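You operate a simulated robot arm through the tools that you are given. There is no shell and no other tool. Be economical: measure what you need, move in short steps, check, and stop when the job is done.

You run a simulated two-armed robot. Do the job below in one go: nothing can be reset, and whatever is moved stays where it is left.

JOB
Test the belt rig: hold the yellow controller and press its key once.
Fine: tighten the belt, shut the guard and turn the red isolator on first; turn it off once the lamp is green.

Only the result counts: the job must be done as asked and must still hold three seconds after the hand-in. Knocking over, shifting, dropping, spilling or breaking anything else fails it.

ROBOT AND FRAMES
Two 7-joint arms with two-finger parallel grippers on one trunk, on a base that drives. Base frame: it is fixed to the floor where the robot stands at the start and does not move with it; the origin is under the middle of the robot, x ahead of it, y to its left, z up. Units: mm, degrees, N and s.
The left shoulder is at the start at [70, 134, 1226], the right one opposite. With the tool pointing down near the work surface each hand reaches from about 100 to 640 mm from the robot's upright axis, wherever it stands, measured 20 degrees to its own side. Places, roughly: green key of the controller [800, 300, 1000]; guard of the belt rig [800, -100, 1200]; red isolator of the belt rig [700, 100, 900]. Payload 1.57 kg a hand.
Tool frame (each hand has its own): the origin (TCP) lies between the finger pads and is the grasp point; the fingertips stand 30 mm ahead of it; z points along the fingers, y is the line along which they close. The gripper opens to 80 mm. The fingers are 17 mm wide and 12 mm thick; the gripper's body (40 by 82 mm) begins 80 mm behind the TCP.
Orientation is that of the tool frame in the base frame, as [roll, pitch, yaw] about the fixed x, y, z axes, in that order (R = Rz(yaw) Ry(pitch) Rx(roll)). With the fingers straight down and closing along the base's y, the tool's x points along the base's -x, its y along +y and its z along -z.

CONTROLS
- The arms move only by the tool apply_moves. It takes "left_moves", "right_moves" or both (then of equal length, played together; a hand with none holds still); each is a list of rows, each a list of 7 numbers: the shift along the tool's x, y, z in mm, then the turn, a rotation vector about the tool's x, y, z in degrees, then the opening, from 0 (shut) to 1 (fully open). In form: [[tx, ty, tz, ax, ay, az, gripper], ...]. A call has 1 to 8 rows; each row is the pose to reach, as a shift and turn from the pose commanded when the call began, along the tool's axes at that moment. Each row takes 0.2 s and may step no farther than 50 mm and 8.6 degrees from the row before; otherwise, or with a gripper value out of range, the whole call is refused. A pose out of reach is approached as far as the arm can. The call stops where the force on the tool passes 90 N (or 10 N more than at its start, if that is more) or the arm is blocked; 0.2 s more then pass. Each finger travels about 153 mm/s and halts on what it meets, pressing with about 40 N; the grip force reading is that of the motor and also rises with nothing between the fingers. The clock runs only during rows and for 0.2 s after the last one: add rows that repeat a pose to give the fingers time. It gives the time, the measured TCP pose, the force on the tool (base axes), the opening and the grip force at its end, in the units of the frame above (readings bear some noise), with the torque about the TCP (base axes, N m) and any sound that the robot's microphone picked up.
- Cameras (640 x 400 px; columns grow to the right, rows downward): "scene" is now at [134, 9.6, 1488.2]; the picture's right is [0.13, -0.99, 0.00], its down [-0.37, -0.05, -0.93] and it looks along [0.92, 0.12, -0.37] (base axes); focal length 214 px, centre (320, 200). "left" rides on the left gripper at [72, 7, -122] in its tool frame; the picture's right is [-0.09, 1.00, 0.00], its down [-0.84, -0.08, -0.54] and it looks along [-0.54, -0.05, 0.84] (tool axes); focal length 238 px, centre (320, 200). "right" rides on the right gripper at [72, -7, -122] in its tool frame; the picture's right is [0.09, 1.00, 0.00], its down [-0.84, 0.08, -0.54] and it looks along [-0.54, 0.05, 0.84] (tool axes); focal length 238 px, centre (320, 200). There is no depth. A picture from a camera that has moved, and an enlarged one, comes with that camera's place and axes in the base frame and with its lens. The place of the scene camera against the robot may be out by one fixed shift of up to 18 mm in any direction.
- camera(camera): a new picture of that camera. It takes no simulated time.
- raise_lower(by): slides the trunk up (or, below 0, down) by that many mm; the arms and the scene camera ride with it, the base frame stays. It gives what a move gives, with no picture.
- steer(legs): drives the robot by 1 to 6 legs, each [ahead, left, turn to the left] in mm, mm and degrees, along the robot's own axes; the way and the turn of a leg run together, so that a leg with both is an arc; at most 1500 mm and 180 degrees a leg. The arms and the cameras ride along, it lands a little off, and it stops where it bumps. It gives what a move gives.
- pan_tilt(pan, tilt): turns the head with the scene camera to pan (to the left, within 86 degrees either way) and tilt (down, from -29 to 69), counted from straight ahead of the robot. It gives what a move gives.
- zoom(camera, box): a new picture of the part [left, top, right, bottom] of that camera's present view, enlarged. It takes no simulated time.
- hand_in(): hands the job in; it is judged then, once.

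Work in short steps. Places have to be worked out from the pictures, the camera data and where the tool is seen: move nearer, look again, correct. Check each grasp and each placing, and mend what went wrong. You have 120 turns and 88 pictures in all, those below and enlarged ones among them. Open the grippers and draw the arms clear of the work before you hand the job in, unless the task says otherwise; then end with one line.

The tools are called as a command line: name --argument value ..., lists and objects as JSON in quotes. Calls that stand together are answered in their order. apply_moves: Moves the arms, as the interface text tells. Its arguments: {"type":"object","properties":{"left_moves":{"type":"array","items":{"type":"array","items":{"type":"number"}}},"right_moves":{"type":"array","items":{"type":"array","items":{"type":"number"}}}},"required":[]} The other tools are called the same way: raise_lower (by) slides the trunk up or down; steer (legs) drives the base; pan_tilt (pan, tilt) turns the head that bears the scene camera; camera (camera) takes a picture; zoom (camera, box) takes an enlarged picture of a part of a camera's view; hand_in () hands the job in.

At the start:

```text
clock: 0.0
left_eef_pos: [335.3, 196.9, 1372.8]
left_tool_rot: [-179.8, 0.2, -179.9]
left_contact_force: [0.3, -0.1, -0.9]
left_moment: [-0.01, -0.02, -0.01]
left_grip_width: 79.8
left_gripper_force: 0.0
right_eef_pos: [328.6, -36.4, 1406.0]
right_tool_rot: [179.9, 0.2, 180.0]
right_contact_force: [-0.4, 0.1, 0.6]
right_moment: [-0.03, -0.01, -0.01]
right_grip_width: 79.9
right_gripper_force: 0.0
trunk travel left (down, up): [-800.0, 140.0]
robot x, y, heading: [2.1, -0.0, 0.1]
head pan, tilt: [7.6, 21.8]
```

scene: 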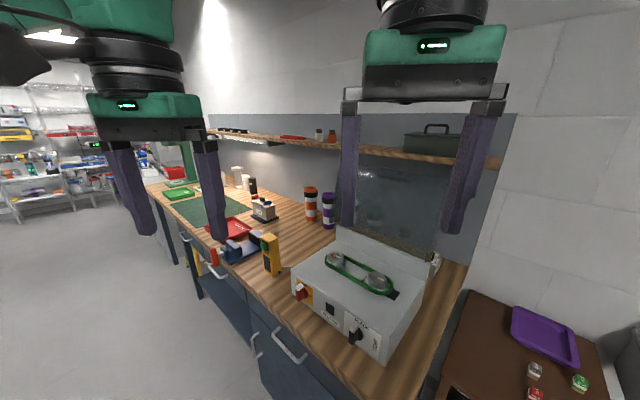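
right: 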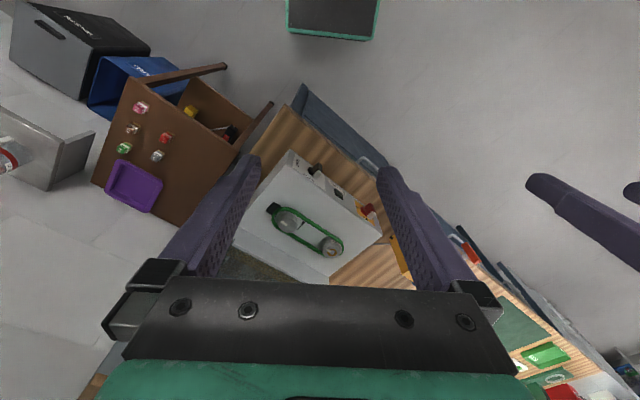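
left: 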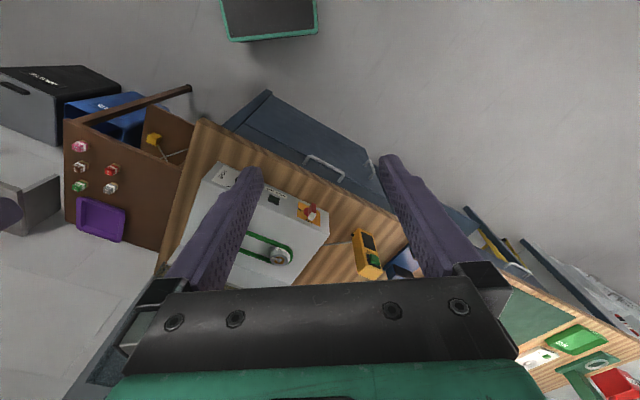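

The rig, isolator, and yellow controller are visible; I'll zoom in for detail.

zoom --camera "scene" --box '[280, 220, 440, 360]'

zoom --camera "scene" --box '[200, 180, 340, 290]'

zoom --camera "scene" --box '[310, 140, 470, 280]'

```text
2.86 times, centred on (360, 290) of scene
camera zoom: at [134.0, 9.6, 1488.2], right [0.13, -0.99, 0.0], down [-0.37, -0.05, -0.93], along [0.92, 0.12, -0.37], focal length 613 px, centre (206, -57)
```

zoom: 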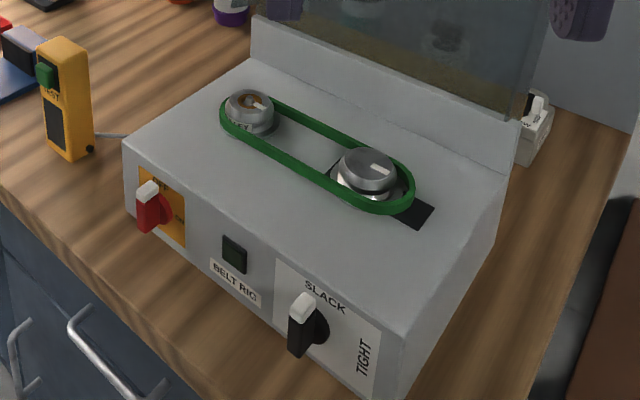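

```text
3.64 times, centred on (270, 235) of scene
camera zoom: at [134.0, 9.6, 1488.2], right [0.13, -0.99, 0.0], down [-0.37, -0.05, -0.93], along [0.92, 0.12, -0.37], focal length 780 px, centre (502, 73)
```

zoom: 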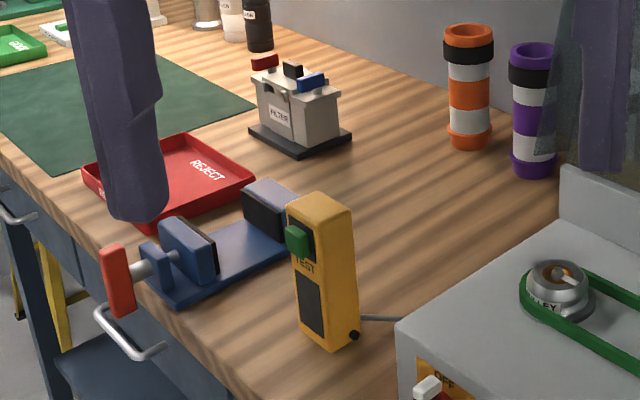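

```text
2.86 times, centred on (390, 210) of scene
camera zoom: at [134.0, 9.6, 1488.2], right [0.13, -0.99, 0.0], down [-0.37, -0.05, -0.93], along [0.92, 0.12, -0.37], focal length 613 px, centre (120, 171)
```

zoom: 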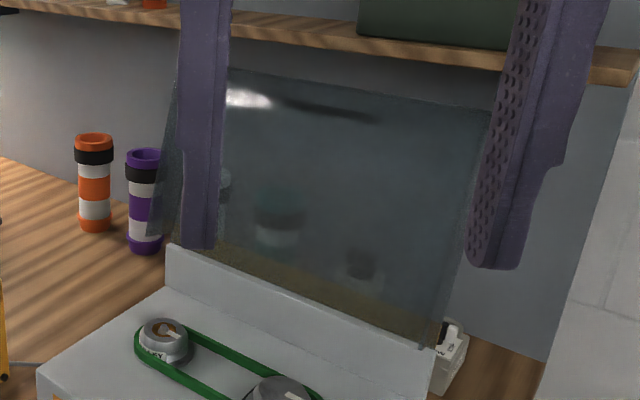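

The rig's front is turned about 34° to the robot: its normal into the rig is about (0.83, −0.56). I turn right 34°, then shift left to face it.

steer --legs '[[0, 0, -34], [0, 350, 0]]'

pan_tilt --pan 0 --tilt 40

camera --camera "scene"

```text
clock: 4.0
left_eef_pos: [589.6, 246.9, 1373.4]
left_tool_rot: [180.0, 0.3, 144.5]
left_contact_force: [0.2, 0.4, 0.3]
left_moment: [0.05, 0.0, 0.02]
left_grip_width: 80.0
left_gripper_force: 0.0
right_eef_pos: [447.1, 60.3, 1405.9]
right_tool_rot: [179.7, 0.2, 144.3]
right_contact_force: [-0.2, 0.2, -0.5]
right_moment: [0.03, 0.01, 0.02]
right_grip_width: 79.7
right_gripper_force: 0.1
trunk travel left (down, up): [-800.0, 140.0]
robot x, y, heading: [201.9, 281.3, -35.6]
head pan, tilt: [7.6, 21.8]
```

```text
clock: 4.8
left_eef_pos: [590.7, 249.8, 1373.0]
left_tool_rot: [-179.8, 0.2, 144.5]
left_contact_force: [0.5, -0.4, 0.2]
left_moment: [0.0, 0.03, 0.02]
left_grip_width: 80.1
left_gripper_force: 0.1
right_eef_pos: [448.9, 63.4, 1404.3]
right_tool_rot: [179.9, 0.2, 144.4]
right_contact_force: [0.1, 0.5, 0.0]
right_moment: [0.01, 0.01, 0.01]
right_grip_width: 79.8
right_gripper_force: 0.0
trunk travel left (down, up): [-800.0, 140.0]
robot x, y, heading: [202.2, 283.7, -35.6]
head pan, tilt: [0.0, 40.0]
```

```text
81 pictures are left
camera scene: at [304.4, 202.5, 1459.7], right [-0.58, -0.81, 0.0], down [-0.52, 0.37, -0.77], along [0.62, -0.45, -0.64], focal length 214 px, centre (320, 200)
```

scene: 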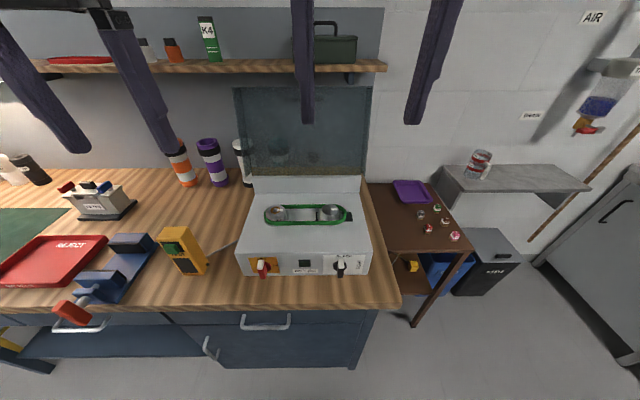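

The robot now faces the rig squarely. I'll zoom on the panel and the controller.

zoom --camera "scene" --box '[230, 190, 380, 284]'

zoom --camera "scene" --box '[140, 210, 240, 290]'

zoom --camera "scene" --box '[220, 70, 390, 210]'

```text
4.26 times, centred on (305, 237) of scene
camera zoom: at [304.4, 202.5, 1459.7], right [-0.58, -0.81, 0.0], down [-0.52, 0.37, -0.77], along [0.62, -0.45, -0.64], focal length 913 px, centre (384, 43)
```

zoom: 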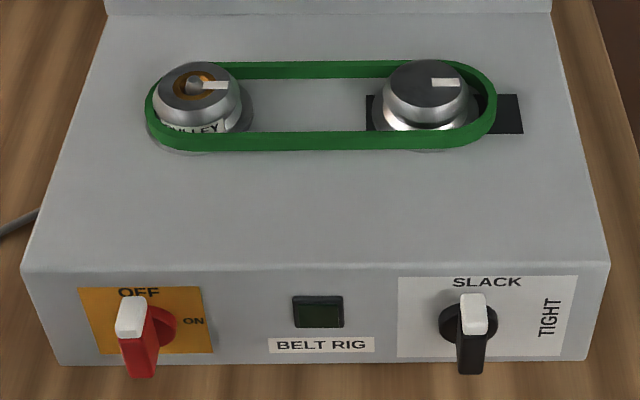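

```text
5.00 times, centred on (190, 250) of scene
camera zoom: at [304.4, 202.5, 1459.7], right [-0.58, -0.81, 0.0], down [-0.52, 0.37, -0.77], along [0.62, -0.45, -0.64], focal length 1072 px, centre (970, -50)
```

zoom: 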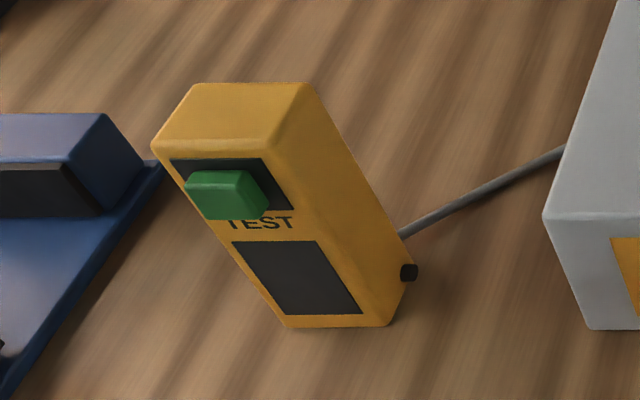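

```text
2.86 times, centred on (305, 140) of scene
camera zoom: at [304.4, 202.5, 1459.7], right [-0.58, -0.81, 0.0], down [-0.52, 0.37, -0.77], along [0.62, -0.45, -0.64], focal length 613 px, centre (363, 371)
```

zoom: 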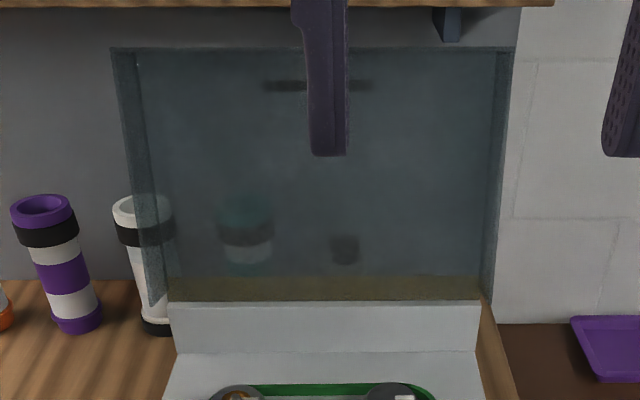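

Lever is vertical at SLACK and needs a 90° clockwise turn. I back off 150 mm and lower the trunk so the right hand can work horizontally on the panel.

steer --legs '[[-150, 0, 0]]'

raise_lower --by -180

apply_moves --right_moves '[[-30, 0, 0, 0, -8.5, 0, 1], [-60, 0, 0, 0, -17, 0, 1], [-90, 0, 0, 0, -25.5, 0, 1], [-120, 0, 0, 0, -34, 0, 1], [-150, 0, 0, 0, -42.5, 0, 1], [-150, 0, 0, 0, -51, 0, 1], [-150, 0, 0, 0, -59.5, 0, 1], [-150, 0, 0, 0, -68, 0, 1]]'

```text
clock: 6.1
left_eef_pos: [472.3, 334.6, 1372.4]
left_tool_rot: [-179.8, 0.1, 144.5]
left_contact_force: [-0.4, 0.1, 0.8]
left_moment: [0.0, 0.04, 0.03]
left_grip_width: 79.8
left_gripper_force: 0.1
right_eef_pos: [329.5, 148.7, 1403.9]
right_tool_rot: [179.9, 0.0, 144.3]
right_contact_force: [-0.1, -0.4, -0.6]
right_moment: [0.01, 0.03, 0.0]
right_grip_width: 79.6
right_gripper_force: 0.0
trunk travel left (down, up): [-800.0, 140.0]
robot x, y, heading: [78.3, 373.0, -35.6]
head pan, tilt: [0.0, 40.0]
```

```text
clock: 8.1
left_eef_pos: [468.6, 335.5, 1193.3]
left_tool_rot: [-179.8, 0.3, 144.5]
left_contact_force: [0.6, -0.9, 0.2]
left_moment: [0.01, -0.01, 0.03]
left_grip_width: 80.2
left_gripper_force: 0.0
right_eef_pos: [325.4, 150.1, 1226.0]
right_tool_rot: [179.9, 0.1, 144.3]
right_contact_force: [0.2, -0.7, -0.3]
right_moment: [0.02, -0.01, 0.0]
right_grip_width: 79.9
right_gripper_force: 0.1
trunk travel left (down, up): [-620.0, 320.0]
robot x, y, heading: [83.4, 370.0, -35.8]
head pan, tilt: [0.0, 40.0]
```

```text
clock: 9.9
left_eef_pos: [468.3, 336.4, 1193.0]
left_tool_rot: [-179.8, 0.2, 144.5]
left_contact_force: [-0.7, -0.3, -0.1]
left_moment: [0.0, 0.02, 0.02]
left_grip_width: 79.9
left_gripper_force: 0.1
right_eef_pos: [448.6, 62.9, 1225.6]
right_tool_rot: [179.3, 68.3, 143.7]
right_contact_force: [-0.5, 0.1, -1.2]
right_moment: [-0.02, 0.0, 0.02]
right_grip_width: 79.8
right_gripper_force: 0.0
trunk travel left (down, up): [-620.0, 320.0]
robot x, y, heading: [83.4, 372.1, -35.5]
head pan, tilt: [0.0, 40.0]
```

Right hand pitched 68°; check its view.

camera --camera "right"

camera --camera "scene"

```text
77 pictures are left
camera right: at [330.8, 138.1, 1202.5], right [0.55, 0.83, -0.08], down [-0.12, 0.17, 0.98], along [0.83, -0.53, 0.19], focal length 238 px, centre (320, 200)
```

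right: 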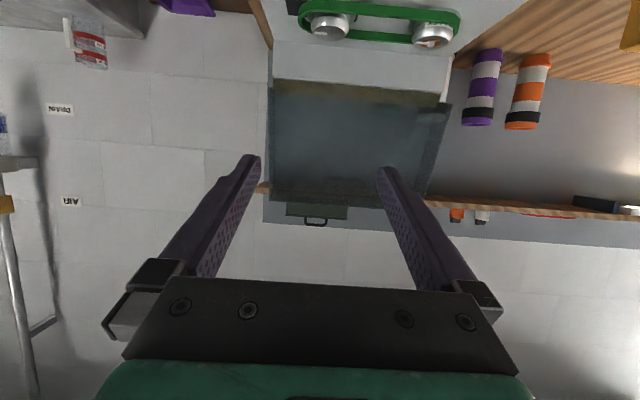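

```text
76 pictures are left
camera scene: at [181.6, 289.1, 1279.6], right [-0.58, -0.81, 0.0], down [-0.52, 0.37, -0.77], along [0.62, -0.45, -0.64], focal length 214 px, centre (320, 200)
```

scene: 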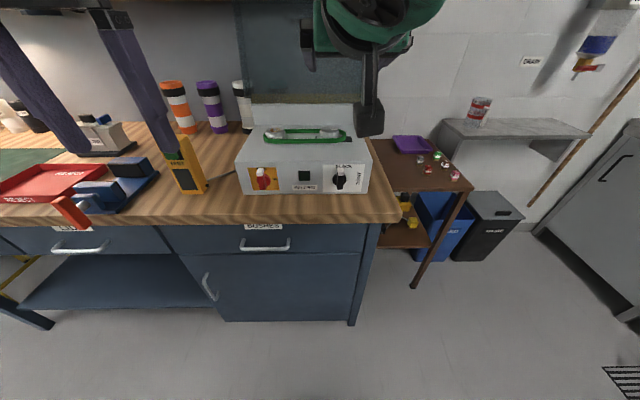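

The lowered head sees the panel nearly frontally; zoom to measure.

zoom --camera "scene" --box '[230, 120, 380, 214]'

```text
4.26 times, centred on (305, 167) of scene
camera zoom: at [181.6, 289.1, 1279.6], right [-0.58, -0.81, 0.0], down [-0.52, 0.37, -0.77], along [0.62, -0.45, -0.64], focal length 913 px, centre (384, 340)
```

zoom: 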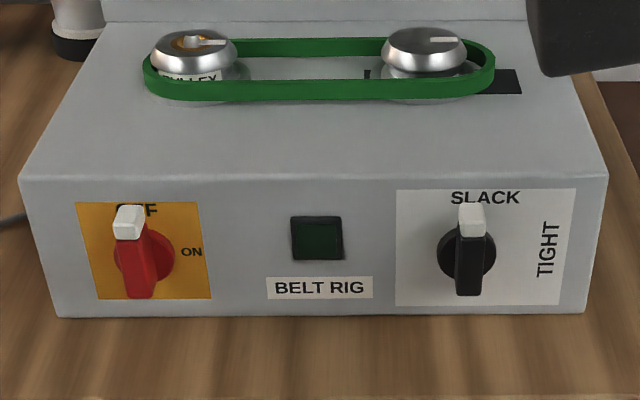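

Triangulating: panel face F≈467 (forward axis), black lever L≈288, z≈930–980, protruding to F≈437. I bring the right hand horizontal in front of it with ~45 mm standoff.

apply_moves --right_moves '[[39, -4, 27, -0.2, -4, -0.1, 1], [77, -8, 53, -0.5, -8, -0.2, 1], [116, -12, 80, -0.7, -11, -0.3, 1], [154, -16, 107, -1, -15, -0.4, 1], [193, -20, 134, -1.2, -19, -0.5, 1], [232, -24, 160, -1.4, -22, -0.6, 1], [232, -24, 160, -1.4, -22, -0.6, 1]]'

zoom --camera "scene" --box '[270, 110, 430, 210]'

camera --camera "right"

```text
clock: 11.5
left_eef_pos: [466.6, 335.0, 1192.9]
left_tool_rot: [-179.9, 0.3, 144.5]
left_contact_force: [-0.5, -0.2, -0.2]
left_moment: [0.01, -0.05, 0.03]
left_grip_width: 80.0
left_gripper_force: 0.0
right_eef_pos: [484.2, 5.0, 951.8]
right_tool_rot: [-25.4, 89.7, -59.6]
right_contact_force: [-0.1, -0.8, 0.5]
right_moment: [0.01, -0.03, 0.03]
right_grip_width: 80.1
right_gripper_force: 0.0
trunk travel left (down, up): [-620.0, 320.0]
robot x, y, heading: [77.5, 370.3, -35.5]
head pan, tilt: [0.0, 40.0]
```

```text
4.00 times, centred on (350, 160) of scene
camera zoom: at [180.5, 287.8, 1279.6], right [-0.58, -0.81, 0.0], down [-0.52, 0.38, -0.77], along [0.62, -0.45, -0.64], focal length 858 px, centre (200, 360)
```

zoom: 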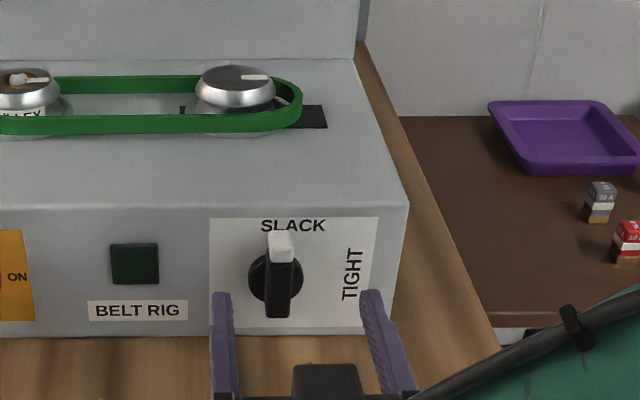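

```text
73 pictures are left
camera right: at [379.5, 67.0, 878.7], right [0.56, 0.82, -0.09], down [-0.41, 0.37, 0.83], along [0.72, -0.43, 0.54], focal length 238 px, centre (320, 200)
```

right: 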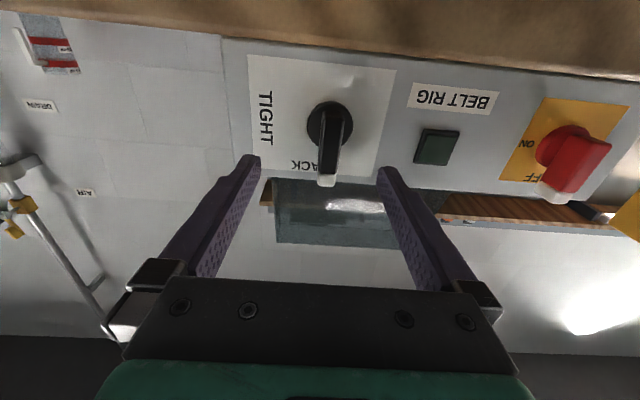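

Wrist camera gives the knob axis at L≈292, z≈933, lever front F≈437. I move in 30 mm, down 17, left 7.

apply_moves --right_moves '[[17, 7, 0, 0, 0, 0, 1], [17, 7, 15, 0, 0, 0, 1], [17, 7, 30, 0, 0, 0, 1], [17, 7, 30, 0, 0, 0, 1]]'

camera --camera "right"

zoom --camera "scene" --box '[270, 110, 430, 210]'

```text
clock: 12.5
left_eef_pos: [468.6, 334.9, 1193.0]
left_tool_rot: [-179.9, 0.2, 144.6]
left_contact_force: [0.0, 0.7, 0.0]
left_moment: [-0.02, 0.01, -0.02]
left_grip_width: 80.1
left_gripper_force: 0.0
right_eef_pos: [513.1, -3.6, 933.8]
right_tool_rot: [-53.5, 89.9, -87.6]
right_contact_force: [-0.8, 0.7, 0.3]
right_moment: [0.01, 0.01, 0.01]
right_grip_width: 80.0
right_gripper_force: 0.0
trunk travel left (down, up): [-620.0, 320.0]
robot x, y, heading: [77.1, 371.3, -35.7]
head pan, tilt: [0.0, 40.0]
```

```text
72 pictures are left
camera right: at [407.4, 57.0, 861.2], right [0.56, 0.82, -0.1], down [-0.41, 0.37, 0.84], along [0.72, -0.43, 0.54], focal length 238 px, centre (320, 200)
```

right: 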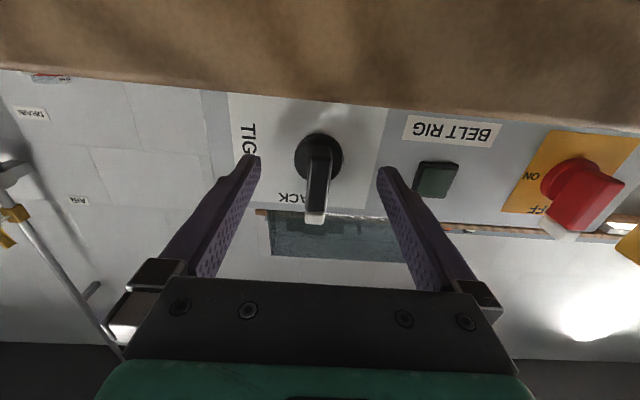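

```text
4.00 times, centred on (350, 160) of scene
camera zoom: at [181.7, 289.5, 1279.6], right [-0.58, -0.81, 0.0], down [-0.52, 0.37, -0.77], along [0.62, -0.45, -0.64], focal length 858 px, centre (200, 360)
```

zoom: 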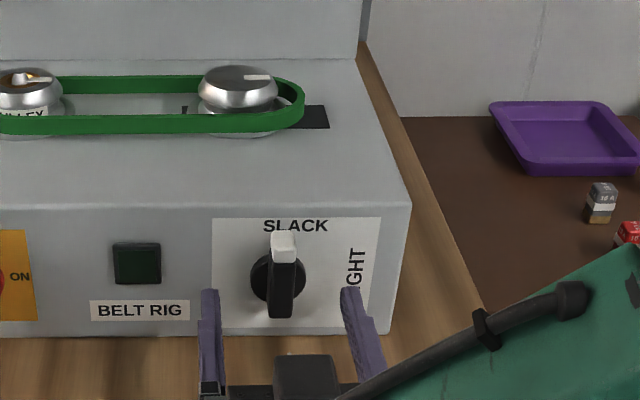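

Lever is centred between fingers, tips ~13 mm past its front. I advance 5 mm and close.

apply_moves --right_moves '[[0, 0, 5, 0, 0, 0, 1], [0, 0, 5, 0, 0, 0, 0.5], [0, 0, 5, 0, 0, 0, 0], [0, 0, 5, 0, 0, 0, 0], [0, 0, 5, 0, 0, 0, 0]]'

camera --camera "right"

```text
clock: 13.7
left_eef_pos: [467.2, 335.1, 1192.7]
left_tool_rot: [-179.9, 0.1, 144.6]
left_contact_force: [-0.2, 0.5, 0.1]
left_moment: [0.01, -0.02, 0.0]
left_grip_width: 80.0
left_gripper_force: 0.0
right_eef_pos: [516.2, -7.4, 935.3]
right_tool_rot: [-44.7, 89.8, -79.0]
right_contact_force: [-0.6, -2.1, 0.1]
right_moment: [0.01, -0.11, -0.57]
right_grip_width: 15.9
right_gripper_force: 30.8
trunk travel left (down, up): [-620.0, 320.0]
robot x, y, heading: [79.1, 371.9, -35.7]
head pan, tilt: [0.0, 40.0]
```

```text
70 pictures are left
camera right: at [411.2, 54.0, 861.8], right [0.56, 0.82, -0.09], down [-0.41, 0.37, 0.83], along [0.72, -0.43, 0.54], focal length 238 px, centre (320, 200)
```

right: 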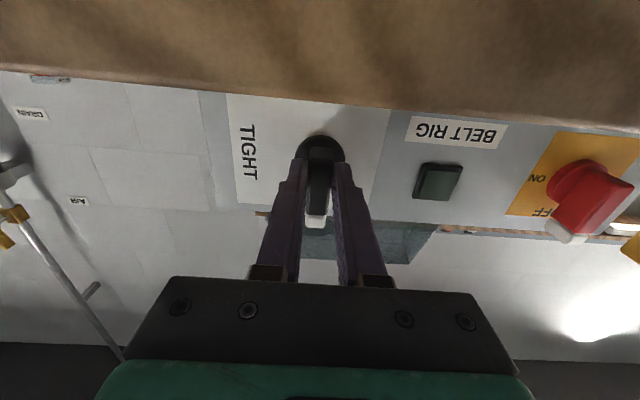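

Gripped at 15.9 mm. Rotate clockwise about the tool axis in steps.

apply_moves --right_moves '[[0, 0, 5, 0, 0, 8, 0], [0, 0, 5, 0, 0, 16, 0], [0, 0, 5, 0, 0, 24, 0], [0, 0, 5, 0, 0, 32, 0], [0, 0, 5, 0, 0, 40, 0], [0, 0, 5, 0, 0, 48, 0]]'

camera --camera "right"

```text
clock: 15.1
left_eef_pos: [463.7, 335.1, 1194.6]
left_tool_rot: [-180.0, 0.4, 144.5]
left_contact_force: [0.1, 0.3, -0.5]
left_moment: [-0.01, -0.01, 0.0]
left_grip_width: 80.2
left_gripper_force: 0.0
right_eef_pos: [516.6, -9.1, 935.3]
right_tool_rot: [89.7, 41.7, 55.6]
right_contact_force: [-25.2, 4.3, -9.5]
right_moment: [0.4, 0.52, -0.56]
right_grip_width: 15.9
right_gripper_force: 31.1
trunk travel left (down, up): [-620.0, 320.0]
robot x, y, heading: [82.4, 369.3, -35.4]
head pan, tilt: [0.0, 40.0]
```

```text
69 pictures are left
camera right: at [444.3, 99.4, 880.7], right [0.41, 0.61, 0.68], down [-0.77, -0.17, 0.61], along [0.48, -0.78, 0.4], focal length 238 px, centre (320, 200)
```

right: 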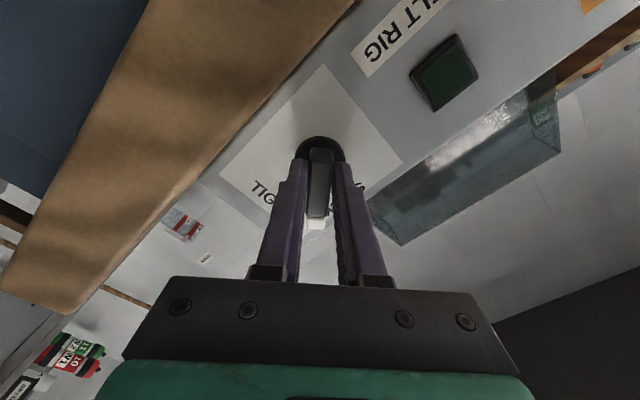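

Knob follows. The extra 5 mm forward is pressing the hub, so I ease back 5 mm and finish the turn.

apply_moves --right_moves '[[0, 0, -5, 0, 0, 8, 0], [0, 0, -5, 0, 0, 16, 0], [0, 0, -5, 0, 0, 24, 0], [0, 0, -5, 0, 0, 32, 0], [0, 0, -5, 0, 0, 39, 0], [0, 0, -5, 0, 0, 44, 0], [0, 0, -5, 0, 0, 44, 0]]'

camera --camera "right"

zoom --camera "scene" --box '[230, 110, 390, 210]'

```text
clock: 16.7
left_eef_pos: [467.8, 334.5, 1194.2]
left_tool_rot: [-180.0, 0.2, 144.6]
left_contact_force: [-0.7, 1.0, -0.3]
left_moment: [-0.02, -0.01, -0.02]
left_grip_width: 79.9
left_gripper_force: 0.0
right_eef_pos: [517.4, -9.5, 934.8]
right_tool_rot: [89.6, -2.0, 55.8]
right_contact_force: [4.5, -17.1, 13.4]
right_moment: [-0.36, 0.41, -0.2]
right_grip_width: 16.2
right_gripper_force: 31.8
trunk travel left (down, up): [-620.0, 320.0]
robot x, y, heading: [76.7, 369.3, -35.5]
head pan, tilt: [0.0, 40.0]
```

```text
68 pictures are left
camera right: at [456.9, 118.6, 929.0], right [0.03, 0.05, 1.0], down [-0.92, -0.39, 0.04], along [0.39, -0.92, 0.04], focal length 238 px, centre (320, 200)
```

right: 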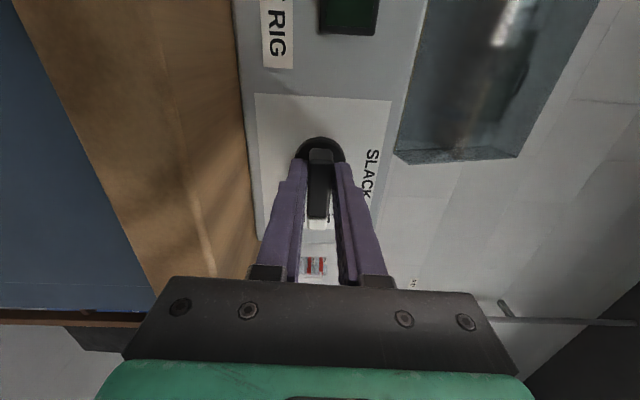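

```text
4.00 times, centred on (310, 160) of scene
camera zoom: at [181.3, 286.5, 1279.6], right [-0.58, -0.81, 0.0], down [-0.52, 0.38, -0.77], along [0.62, -0.44, -0.64], focal length 858 px, centre (360, 360)
```

zoom: 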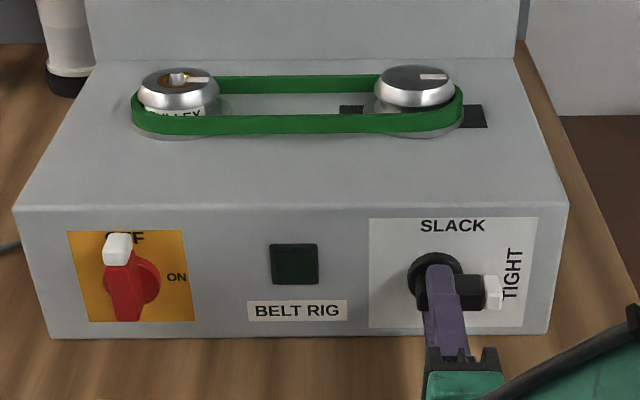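

Lever points at TIGHT and the pulley has shifted. Release, back out, and unwind the wrist.

apply_moves --right_moves '[[0, 0, 0, 0, 0, 0, 0.5], [0, 0, 0, 0, 0, 0, 1], [0, 0, -30, 0, 0, 0, 1], [0, 0, -70, 0, 0, 0, 1], [0, 0, -90, 0, 0, -8, 1], [0, 0, -90, 0, 0, -16, 1], [0, 0, -90, 0, 0, -24, 1], [0, 0, -90, 0, 0, -32, 1]]'

apply_moves --right_moves '[[0, 0, 0, 0, 0, -8, 1], [0, 0, 0, 0, 0, -16, 1], [0, 0, 0, 0, 0, -24, 1], [0, 0, 0, 0, 0, -32, 1], [0, 0, 0, 0, 0, -40, 1], [0, 0, 0, 0, 0, -48, 1], [0, 0, 0, 0, 0, -56, 1], [0, 0, 0, 0, 0, -60, 1]]'

pan_tilt --pan 0 --tilt 20

camera --camera "scene"

```text
clock: 18.5
left_eef_pos: [467.7, 336.3, 1193.1]
left_tool_rot: [-179.8, 0.3, 144.4]
left_contact_force: [-0.4, -0.5, 0.2]
left_moment: [0.02, -0.01, 0.02]
left_grip_width: 79.9
left_gripper_force: 0.2
right_eef_pos: [445.0, 44.2, 932.4]
right_tool_rot: [89.9, 30.3, 55.7]
right_contact_force: [0.5, 0.3, 0.3]
right_moment: [-0.02, 0.02, 0.01]
right_grip_width: 79.8
right_gripper_force: 0.0
trunk travel left (down, up): [-620.0, 320.0]
robot x, y, heading: [79.1, 370.5, -35.8]
head pan, tilt: [0.0, 40.0]
```

```text
clock: 20.3
left_eef_pos: [468.3, 335.5, 1192.8]
left_tool_rot: [-179.8, 0.2, 144.5]
left_contact_force: [-0.3, -0.4, 0.2]
left_moment: [0.0, 0.01, 0.0]
left_grip_width: 79.9
left_gripper_force: 0.1
right_eef_pos: [442.1, 43.8, 934.1]
right_tool_rot: [-67.0, 89.7, -101.2]
right_contact_force: [-0.6, 0.5, 0.4]
right_moment: [0.0, -0.01, -0.04]
right_grip_width: 80.1
right_gripper_force: 0.0
trunk travel left (down, up): [-620.0, 320.0]
robot x, y, heading: [82.4, 374.0, -35.5]
head pan, tilt: [0.0, 40.0]
```

```text
clock: 21.2
left_eef_pos: [468.6, 335.7, 1193.3]
left_tool_rot: [-179.7, 0.2, 144.6]
left_contact_force: [-0.7, 0.2, -0.4]
left_moment: [-0.01, 0.03, 0.05]
left_grip_width: 80.1
left_gripper_force: 0.1
right_eef_pos: [443.3, 43.7, 931.9]
right_tool_rot: [-48.1, 89.7, -82.2]
right_contact_force: [0.3, -0.1, 1.2]
right_moment: [-0.03, 0.01, -0.03]
right_grip_width: 79.8
right_gripper_force: 0.0
trunk travel left (down, up): [-620.0, 320.0]
robot x, y, heading: [77.9, 370.1, -35.6]
head pan, tilt: [0.0, 20.0]
```

```text
66 pictures are left
camera scene: at [188.3, 284.7, 1311.0], right [-0.58, -0.81, 0.0], down [-0.28, 0.2, -0.94], along [0.76, -0.55, -0.34], focal length 214 px, centre (320, 200)
```

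scene: 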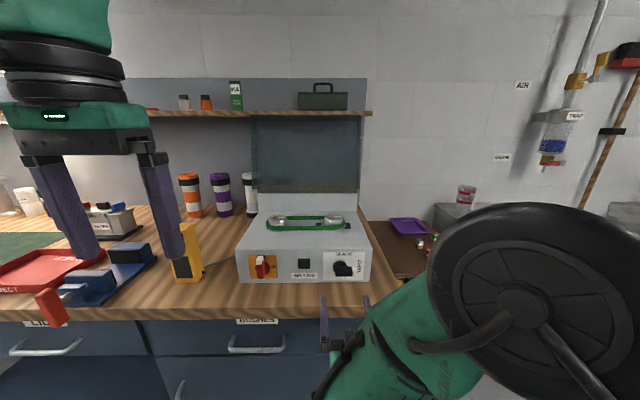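

Belt done. Zoom on the guard.

zoom --camera "scene" --box '[230, 95, 390, 215]'

```text
3.33 times, centred on (310, 155) of scene
camera zoom: at [188.3, 284.7, 1311.0], right [-0.58, -0.81, 0.0], down [-0.28, 0.2, -0.94], along [0.76, -0.55, -0.34], focal length 715 px, centre (353, 350)
```

zoom: 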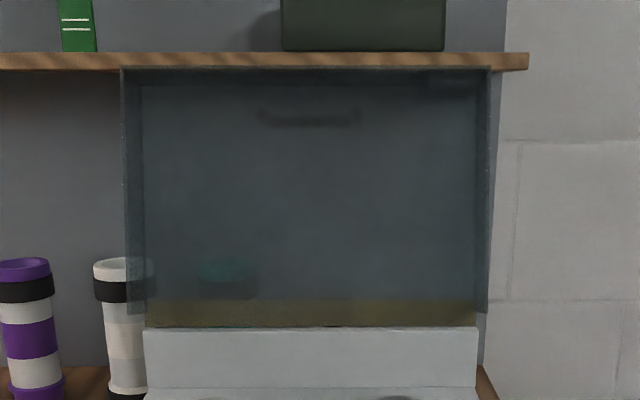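

Guard geometry: hinge at about F=725, z=1060; shell leaned ~20° back, ~260 long with ~68 mm deep sides; right side wall at L≈212. I'll raise the trunk and drive back in, then pinch the right side wall.

raise_lower --by 180

steer --legs '[[150, 0, 0]]'

camera --camera "right"

camera --camera "scene"

```text
clock: 23.2
left_eef_pos: [467.3, 335.7, 1373.0]
left_tool_rot: [-179.8, 0.1, 144.4]
left_contact_force: [1.1, 0.2, -0.7]
left_moment: [0.02, -0.01, 0.02]
left_grip_width: 80.0
left_gripper_force: 0.1
right_eef_pos: [442.6, 44.7, 1114.1]
right_tool_rot: [-51.4, 89.7, -85.6]
right_contact_force: [-0.1, 0.9, -0.7]
right_moment: [-0.01, 0.0, 0.01]
right_grip_width: 80.3
right_gripper_force: 0.1
trunk travel left (down, up): [-800.0, 140.0]
robot x, y, heading: [79.8, 373.1, -35.7]
head pan, tilt: [0.0, 20.0]
```

```text
clock: 24.6
left_eef_pos: [588.2, 248.9, 1374.0]
left_tool_rot: [-179.7, 0.4, 144.3]
left_contact_force: [-0.2, -0.5, -0.6]
left_moment: [-0.01, -0.07, -0.05]
left_grip_width: 79.9
left_gripper_force: 0.1
right_eef_pos: [562.0, -43.6, 1115.0]
right_tool_rot: [-32.6, 89.6, -66.9]
right_contact_force: [-0.5, 0.4, -0.5]
right_moment: [-0.01, -0.04, 0.02]
right_grip_width: 80.0
right_gripper_force: 0.1
trunk travel left (down, up): [-800.0, 140.0]
robot x, y, heading: [204.1, 284.0, -35.9]
head pan, tilt: [0.0, 20.0]
```

```text
64 pictures are left
camera right: at [458.0, 17.9, 1041.4], right [0.56, 0.82, -0.1], down [-0.41, 0.37, 0.83], along [0.72, -0.43, 0.54], focal length 238 px, centre (320, 200)
```

right: 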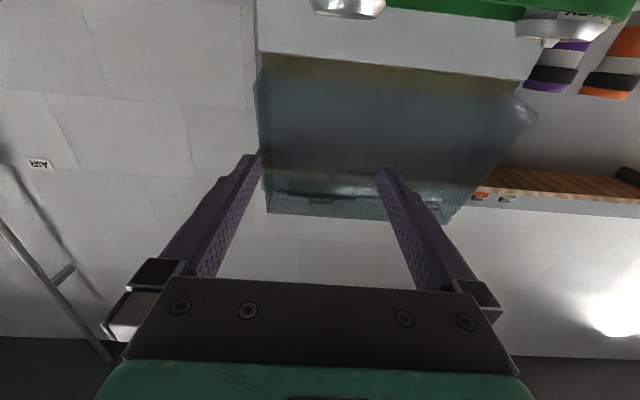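

```text
63 pictures are left
camera scene: at [307.9, 198.2, 1491.4], right [-0.58, -0.81, 0.0], down [-0.28, 0.2, -0.94], along [0.76, -0.55, -0.34], focal length 214 px, centre (320, 200)
```

scene: 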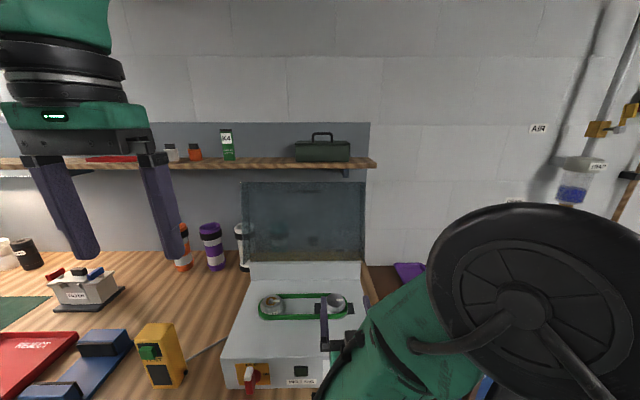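

Right-camera check agrees (lip corner ≈ F750, z1325, L212). I move to a pre-grasp 90 mm before the side wall.

apply_moves --right_moves '[[-35, -17, 20, 0, 0, 0, 1], [-70, -34, 40, 0, 0, 0, 1], [-105, -52, 60, 0, 0, 0, 1], [-135, -68, 90, 0, 0, 0, 1], [-156, -78, 120, 0, 0, 0, 1], [-156, -78, 150, 0, 0, 0, 1], [-156, -78, 150, 0, 0, 0, 1]]'

camera --camera "right"

zoom --camera "scene" --box '[220, 140, 460, 290]'

```text
clock: 26.1
left_eef_pos: [590.5, 246.7, 1372.4]
left_tool_rot: [-179.8, 0.2, 144.3]
left_contact_force: [-0.3, -0.2, 0.3]
left_moment: [0.0, -0.03, -0.02]
left_grip_width: 80.2
left_gripper_force: 0.1
right_eef_pos: [642.4, -194.9, 1269.5]
right_tool_rot: [-50.7, 89.9, -85.1]
right_contact_force: [0.8, -0.4, -0.3]
right_moment: [0.01, 0.02, -0.01]
right_grip_width: 79.9
right_gripper_force: 0.1
trunk travel left (down, up): [-800.0, 140.0]
robot x, y, heading: [201.3, 281.0, -35.7]
head pan, tilt: [0.0, 20.0]
```

```text
62 pictures are left
camera right: at [538.6, -133.4, 1196.3], right [0.56, 0.82, -0.1], down [-0.4, 0.37, 0.84], along [0.72, -0.43, 0.54], focal length 238 px, centre (320, 200)
```

right: 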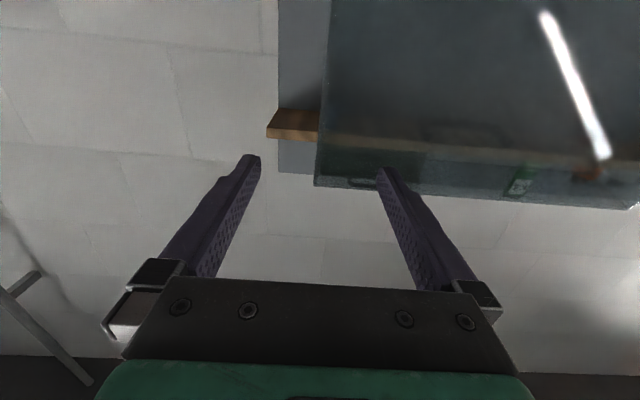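

```text
2.67 times, centred on (340, 215) of scene
camera zoom: at [310.7, 195.9, 1491.0], right [-0.58, -0.81, 0.0], down [-0.28, 0.2, -0.94], along [0.76, -0.55, -0.34], focal length 572 px, centre (267, 160)
```

zoom: 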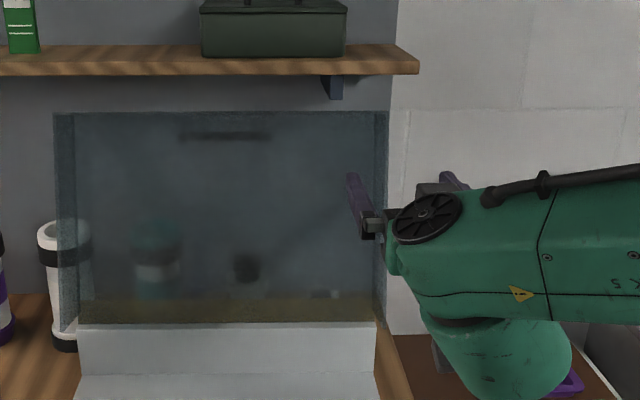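

Wall is centred between the fingers. Advance 85 mm and close on it.

apply_moves --right_moves '[[0, 2, 40, 0, 0, 0, 1], [0, 2, 85, 0, 0, 0, 1], [0, 2, 85, 0, 0, 0, 1], [0, 2, 85, 0, 0, 0, 0.5], [0, 2, 85, 0, 0, 0, 0], [0, 2, 85, 0, 0, 0, 0], [0, 2, 85, 0, 0, 0, 0]]'

camera --camera "right"

zoom --camera "scene" --box '[220, 140, 460, 290]'

```text
clock: 27.8
left_eef_pos: [588.0, 247.7, 1373.6]
left_tool_rot: [-179.9, 0.2, 144.2]
left_contact_force: [-0.6, 0.0, -0.1]
left_moment: [-0.02, 0.04, -0.01]
left_grip_width: 79.9
left_gripper_force: 0.0
right_eef_pos: [710.6, -242.7, 1271.3]
right_tool_rot: [-27.9, 89.8, -62.3]
right_contact_force: [-3.3, -1.1, 1.6]
right_moment: [0.0, -0.3, -0.85]
right_grip_width: 4.3
right_gripper_force: 25.2
trunk travel left (down, up): [-800.0, 140.0]
robot x, y, heading: [202.8, 284.8, -35.9]
head pan, tilt: [0.0, 20.0]
```

```text
60 pictures are left
camera right: at [607.3, -180.9, 1197.8], right [0.56, 0.82, -0.09], down [-0.41, 0.37, 0.83], along [0.72, -0.43, 0.54], focal length 238 px, centre (320, 200)
```

right: 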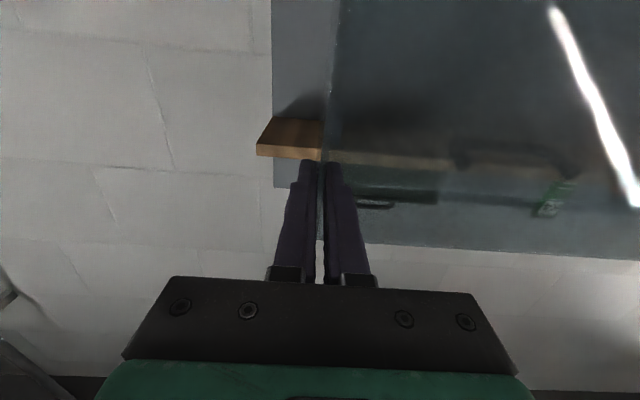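

```text
2.67 times, centred on (340, 215) of scene
camera zoom: at [309.0, 196.2, 1491.2], right [-0.58, -0.81, 0.0], down [-0.28, 0.2, -0.94], along [0.76, -0.55, -0.34], focal length 572 px, centre (267, 160)
```

zoom: 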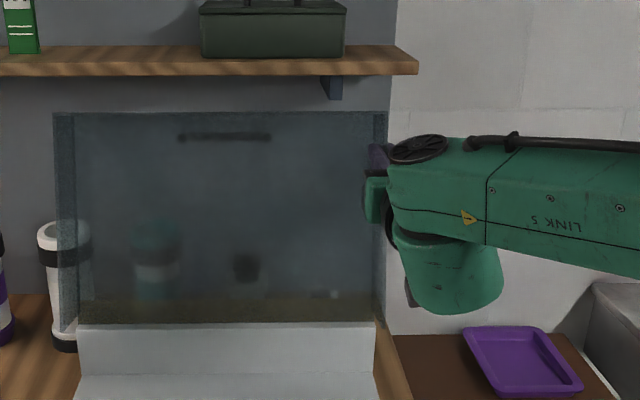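

Pinched (4.3 mm). Pull along an arc about the hinge, 30° first.

apply_moves --right_moves '[[0.5, 2, -18, 0, 0, 0, 0], [1, 2, -37, 0, 0, 0, 0], [4, 2, -55, 0, 0, 0, 0], [8, 2, -73, 0, 0, 0, 0], [14, 2, -90, 0, 0, 0, 0], [22, 2, -107, 0, 0, 0, 0]]'

camera --camera "scene"

camera --camera "right"

```text
clock: 29.1
left_eef_pos: [589.2, 242.3, 1372.8]
left_tool_rot: [179.9, 0.1, 144.4]
left_contact_force: [-0.4, 1.2, 0.7]
left_moment: [-0.01, 0.03, 0.01]
left_grip_width: 79.9
left_gripper_force: 0.0
right_eef_pos: [625.7, -182.5, 1245.6]
right_tool_rot: [17.2, 89.9, -17.1]
right_contact_force: [-5.5, -9.1, -0.3]
right_moment: [-0.31, -0.17, -0.88]
right_grip_width: 3.9
right_gripper_force: 24.6
trunk travel left (down, up): [-800.0, 140.0]
robot x, y, heading: [205.4, 281.8, -35.8]
head pan, tilt: [0.0, 20.0]
```

```text
58 pictures are left
camera scene: at [308.4, 191.4, 1490.9], right [-0.58, -0.81, 0.0], down [-0.28, 0.2, -0.94], along [0.76, -0.55, -0.34], focal length 214 px, centre (320, 200)
```

scene: 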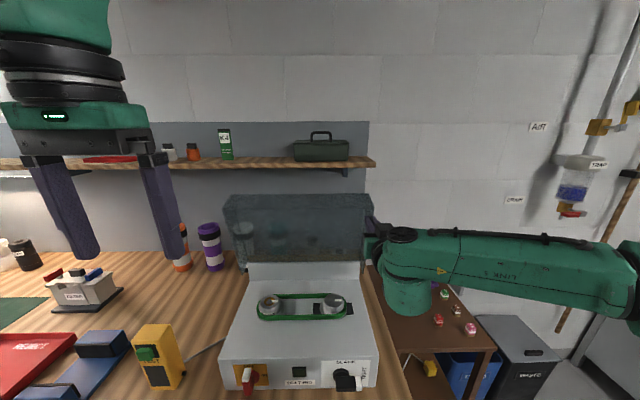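

```text
57 pictures are left
camera right: at [521.5, -120.6, 1173.2], right [0.56, 0.82, -0.09], down [-0.4, 0.37, 0.84], along [0.72, -0.43, 0.54], focal length 238 px, centre (320, 200)
```

right: 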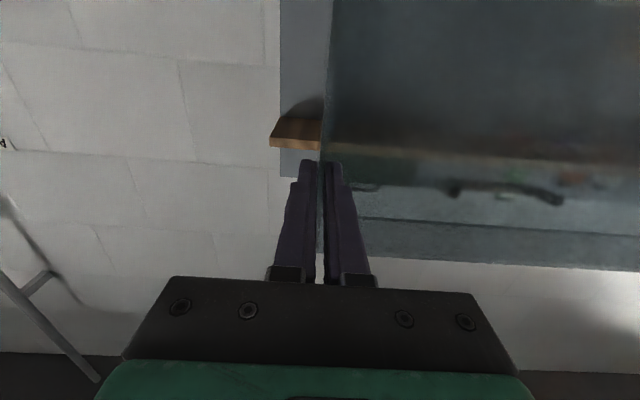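

Guard is following with low force. Continue the arc another 40°.

apply_moves --right_moves '[[9, 0, -16, 0, 0, 0, 0], [19, 0, -31, 0, 0, 0, 0], [31, 0, -45, 0, 0, 0, 0], [44, 0, -59, 0, 0, 0, 0], [58, 0, -71, 0, 0, 0, 0], [72, 0, -82, 0, 0, 0, 0], [88, 0, -91, 0, 0, 0, 0], [105, 0, -99, 0, 0, 0, 0]]'

camera --camera "scene"

camera --camera "right"

```text
clock: 30.9
left_eef_pos: [588.7, 240.0, 1374.2]
left_tool_rot: [179.8, 0.2, 144.4]
left_contact_force: [-0.4, -0.3, 0.4]
left_moment: [-0.01, 0.0, 0.0]
left_grip_width: 79.9
left_gripper_force: 0.1
right_eef_pos: [543.5, -125.6, 1140.0]
right_tool_rot: [138.8, 89.9, 104.0]
right_contact_force: [-7.5, -17.5, -0.9]
right_moment: [-0.51, -0.31, -0.91]
right_grip_width: 3.9
right_gripper_force: 24.3
right hand out of reach, approached as far as the arm can: row 8
trunk travel left (down, up): [-800.0, 140.0]
robot x, y, heading: [204.7, 281.5, -35.8]
head pan, tilt: [0.0, 20.0]
```

```text
56 pictures are left
camera scene: at [307.6, 188.5, 1490.8], right [-0.59, -0.81, -0.01], down [-0.28, 0.21, -0.94], along [0.76, -0.55, -0.34], focal length 214 px, centre (320, 200)
```

scene: 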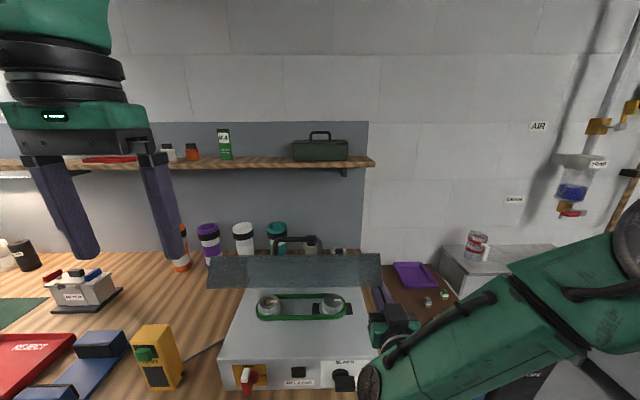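

```text
55 pictures are left
camera right: at [439.5, -62.4, 1068.2], right [0.57, 0.82, -0.09], down [-0.4, 0.37, 0.84], along [0.72, -0.44, 0.54], focal length 238 px, centre (320, 200)
```

right: 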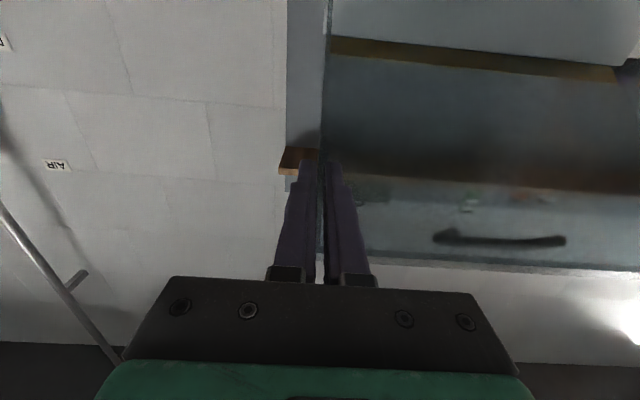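

Guard is ~40° above closed; the arm is near its fold limit, so I use the trunk to lower it further.

raise_lower --by -22

steer --legs '[[-12, 0, 0]]'

raise_lower --by -25

camera --camera "scene"

```text
clock: 31.6
left_eef_pos: [582.1, 241.8, 1355.4]
left_tool_rot: [179.7, 0.6, 144.3]
left_contact_force: [-0.2, 1.1, 0.1]
left_moment: [0.0, 0.02, 0.0]
left_grip_width: 79.8
left_gripper_force: 0.0
right_eef_pos: [539.6, -122.2, 1123.1]
right_tool_rot: [35.9, 89.8, 1.2]
right_contact_force: [-22.0, -11.0, 4.0]
right_moment: [-0.47, -0.2, -1.02]
right_grip_width: 3.7
right_gripper_force: 24.5
trunk travel left (down, up): [-778.0, 162.0]
robot x, y, heading: [202.9, 281.2, -35.8]
head pan, tilt: [0.0, 20.0]
```

```text
clock: 32.4
left_eef_pos: [580.0, 244.0, 1350.6]
left_tool_rot: [179.8, 0.0, 144.3]
left_contact_force: [-0.5, 0.5, -0.2]
left_moment: [-0.02, -0.02, 0.02]
left_grip_width: 80.1
left_gripper_force: 0.0
right_eef_pos: [536.4, -120.3, 1116.5]
right_tool_rot: [155.8, 89.7, 121.2]
right_contact_force: [-3.4, -23.6, -5.2]
right_moment: [-0.23, 0.1, -0.97]
right_grip_width: 3.9
right_gripper_force: 24.1
trunk travel left (down, up): [-778.0, 162.0]
robot x, y, heading: [190.7, 288.3, -35.8]
head pan, tilt: [0.0, 20.0]
```

```text
clock: 33.1
left_eef_pos: [575.4, 249.6, 1327.6]
left_tool_rot: [179.9, 0.2, 144.3]
left_contact_force: [0.3, -0.9, -0.2]
left_moment: [0.01, 0.01, -0.03]
left_grip_width: 80.0
left_gripper_force: 0.1
right_eef_pos: [531.1, -116.4, 1094.6]
right_tool_rot: [159.3, 90.0, 124.2]
right_contact_force: [-11.6, -12.2, 0.8]
right_moment: [-0.44, -0.56, -0.41]
right_grip_width: 3.8
right_gripper_force: 24.4
trunk travel left (down, up): [-753.0, 187.0]
robot x, y, heading: [193.2, 286.3, -35.8]
head pan, tilt: [0.0, 20.0]
```

```text
54 pictures are left
camera scene: at [295.6, 198.9, 1444.2], right [-0.59, -0.81, 0.0], down [-0.27, 0.2, -0.94], along [0.76, -0.55, -0.34], focal length 214 px, centre (320, 200)
```

scene: 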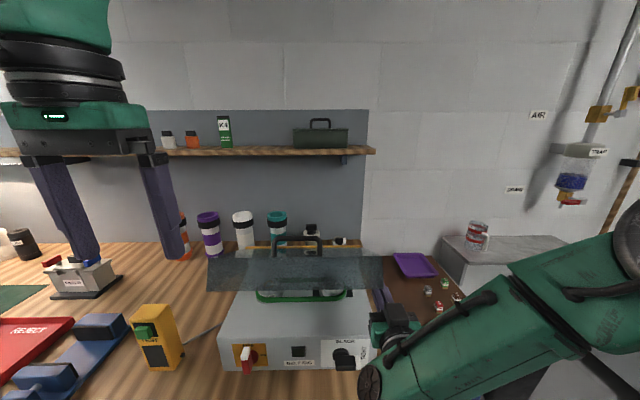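

Open the right fingers slightly and see if the guard stays, then back the base out.

apply_moves --right_moves '[[0, 0, 0, 0, 0, 0, 0.3], [0, 0, 0, 0, 0, 0, 0.3]]'

camera --camera "scene"

camera --camera "right"

```text
clock: 33.7
left_eef_pos: [580.5, 253.3, 1326.0]
left_tool_rot: [-179.9, 0.2, 144.3]
left_contact_force: [0.5, -0.1, 0.0]
left_moment: [0.02, -0.02, -0.04]
left_grip_width: 79.9
left_gripper_force: 0.1
right_eef_pos: [537.8, -111.6, 1094.7]
right_tool_rot: [-121.9, 89.8, -156.3]
right_contact_force: [1.6, 0.4, -2.1]
right_moment: [-0.05, -0.02, -0.01]
right_grip_width: 25.3
right_gripper_force: 1.5
trunk travel left (down, up): [-753.0, 187.0]
robot x, y, heading: [194.2, 291.3, -35.7]
head pan, tilt: [0.0, 20.0]
```

```text
53 pictures are left
camera scene: at [300.8, 202.6, 1444.0], right [-0.58, -0.81, 0.0], down [-0.28, 0.2, -0.94], along [0.76, -0.55, -0.34], focal length 214 px, centre (320, 200)
```

scene: 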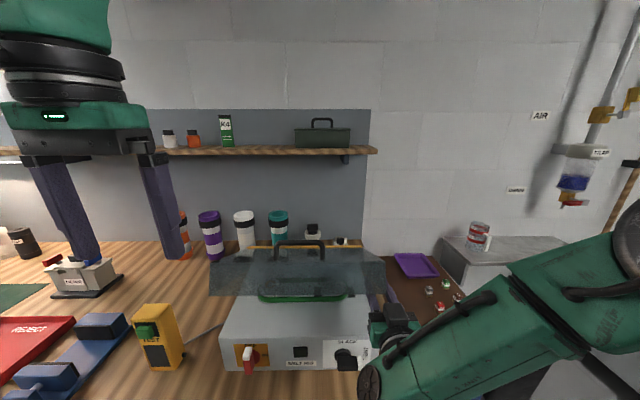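

```text
52 pictures are left
camera right: at [432.4, -50.1, 1022.5], right [0.56, 0.82, -0.1], down [-0.4, 0.37, 0.84], along [0.72, -0.43, 0.54], focal length 238 px, centre (320, 200)
```

right: 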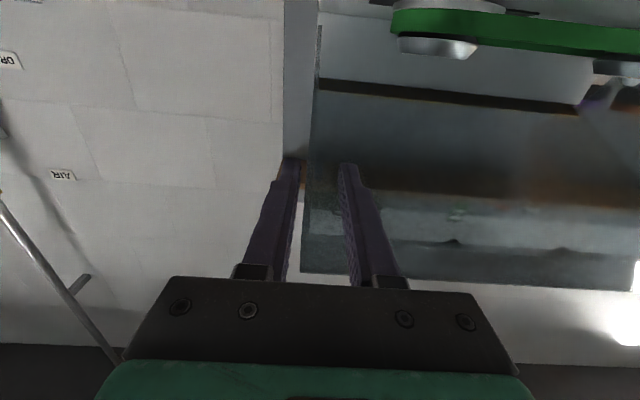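

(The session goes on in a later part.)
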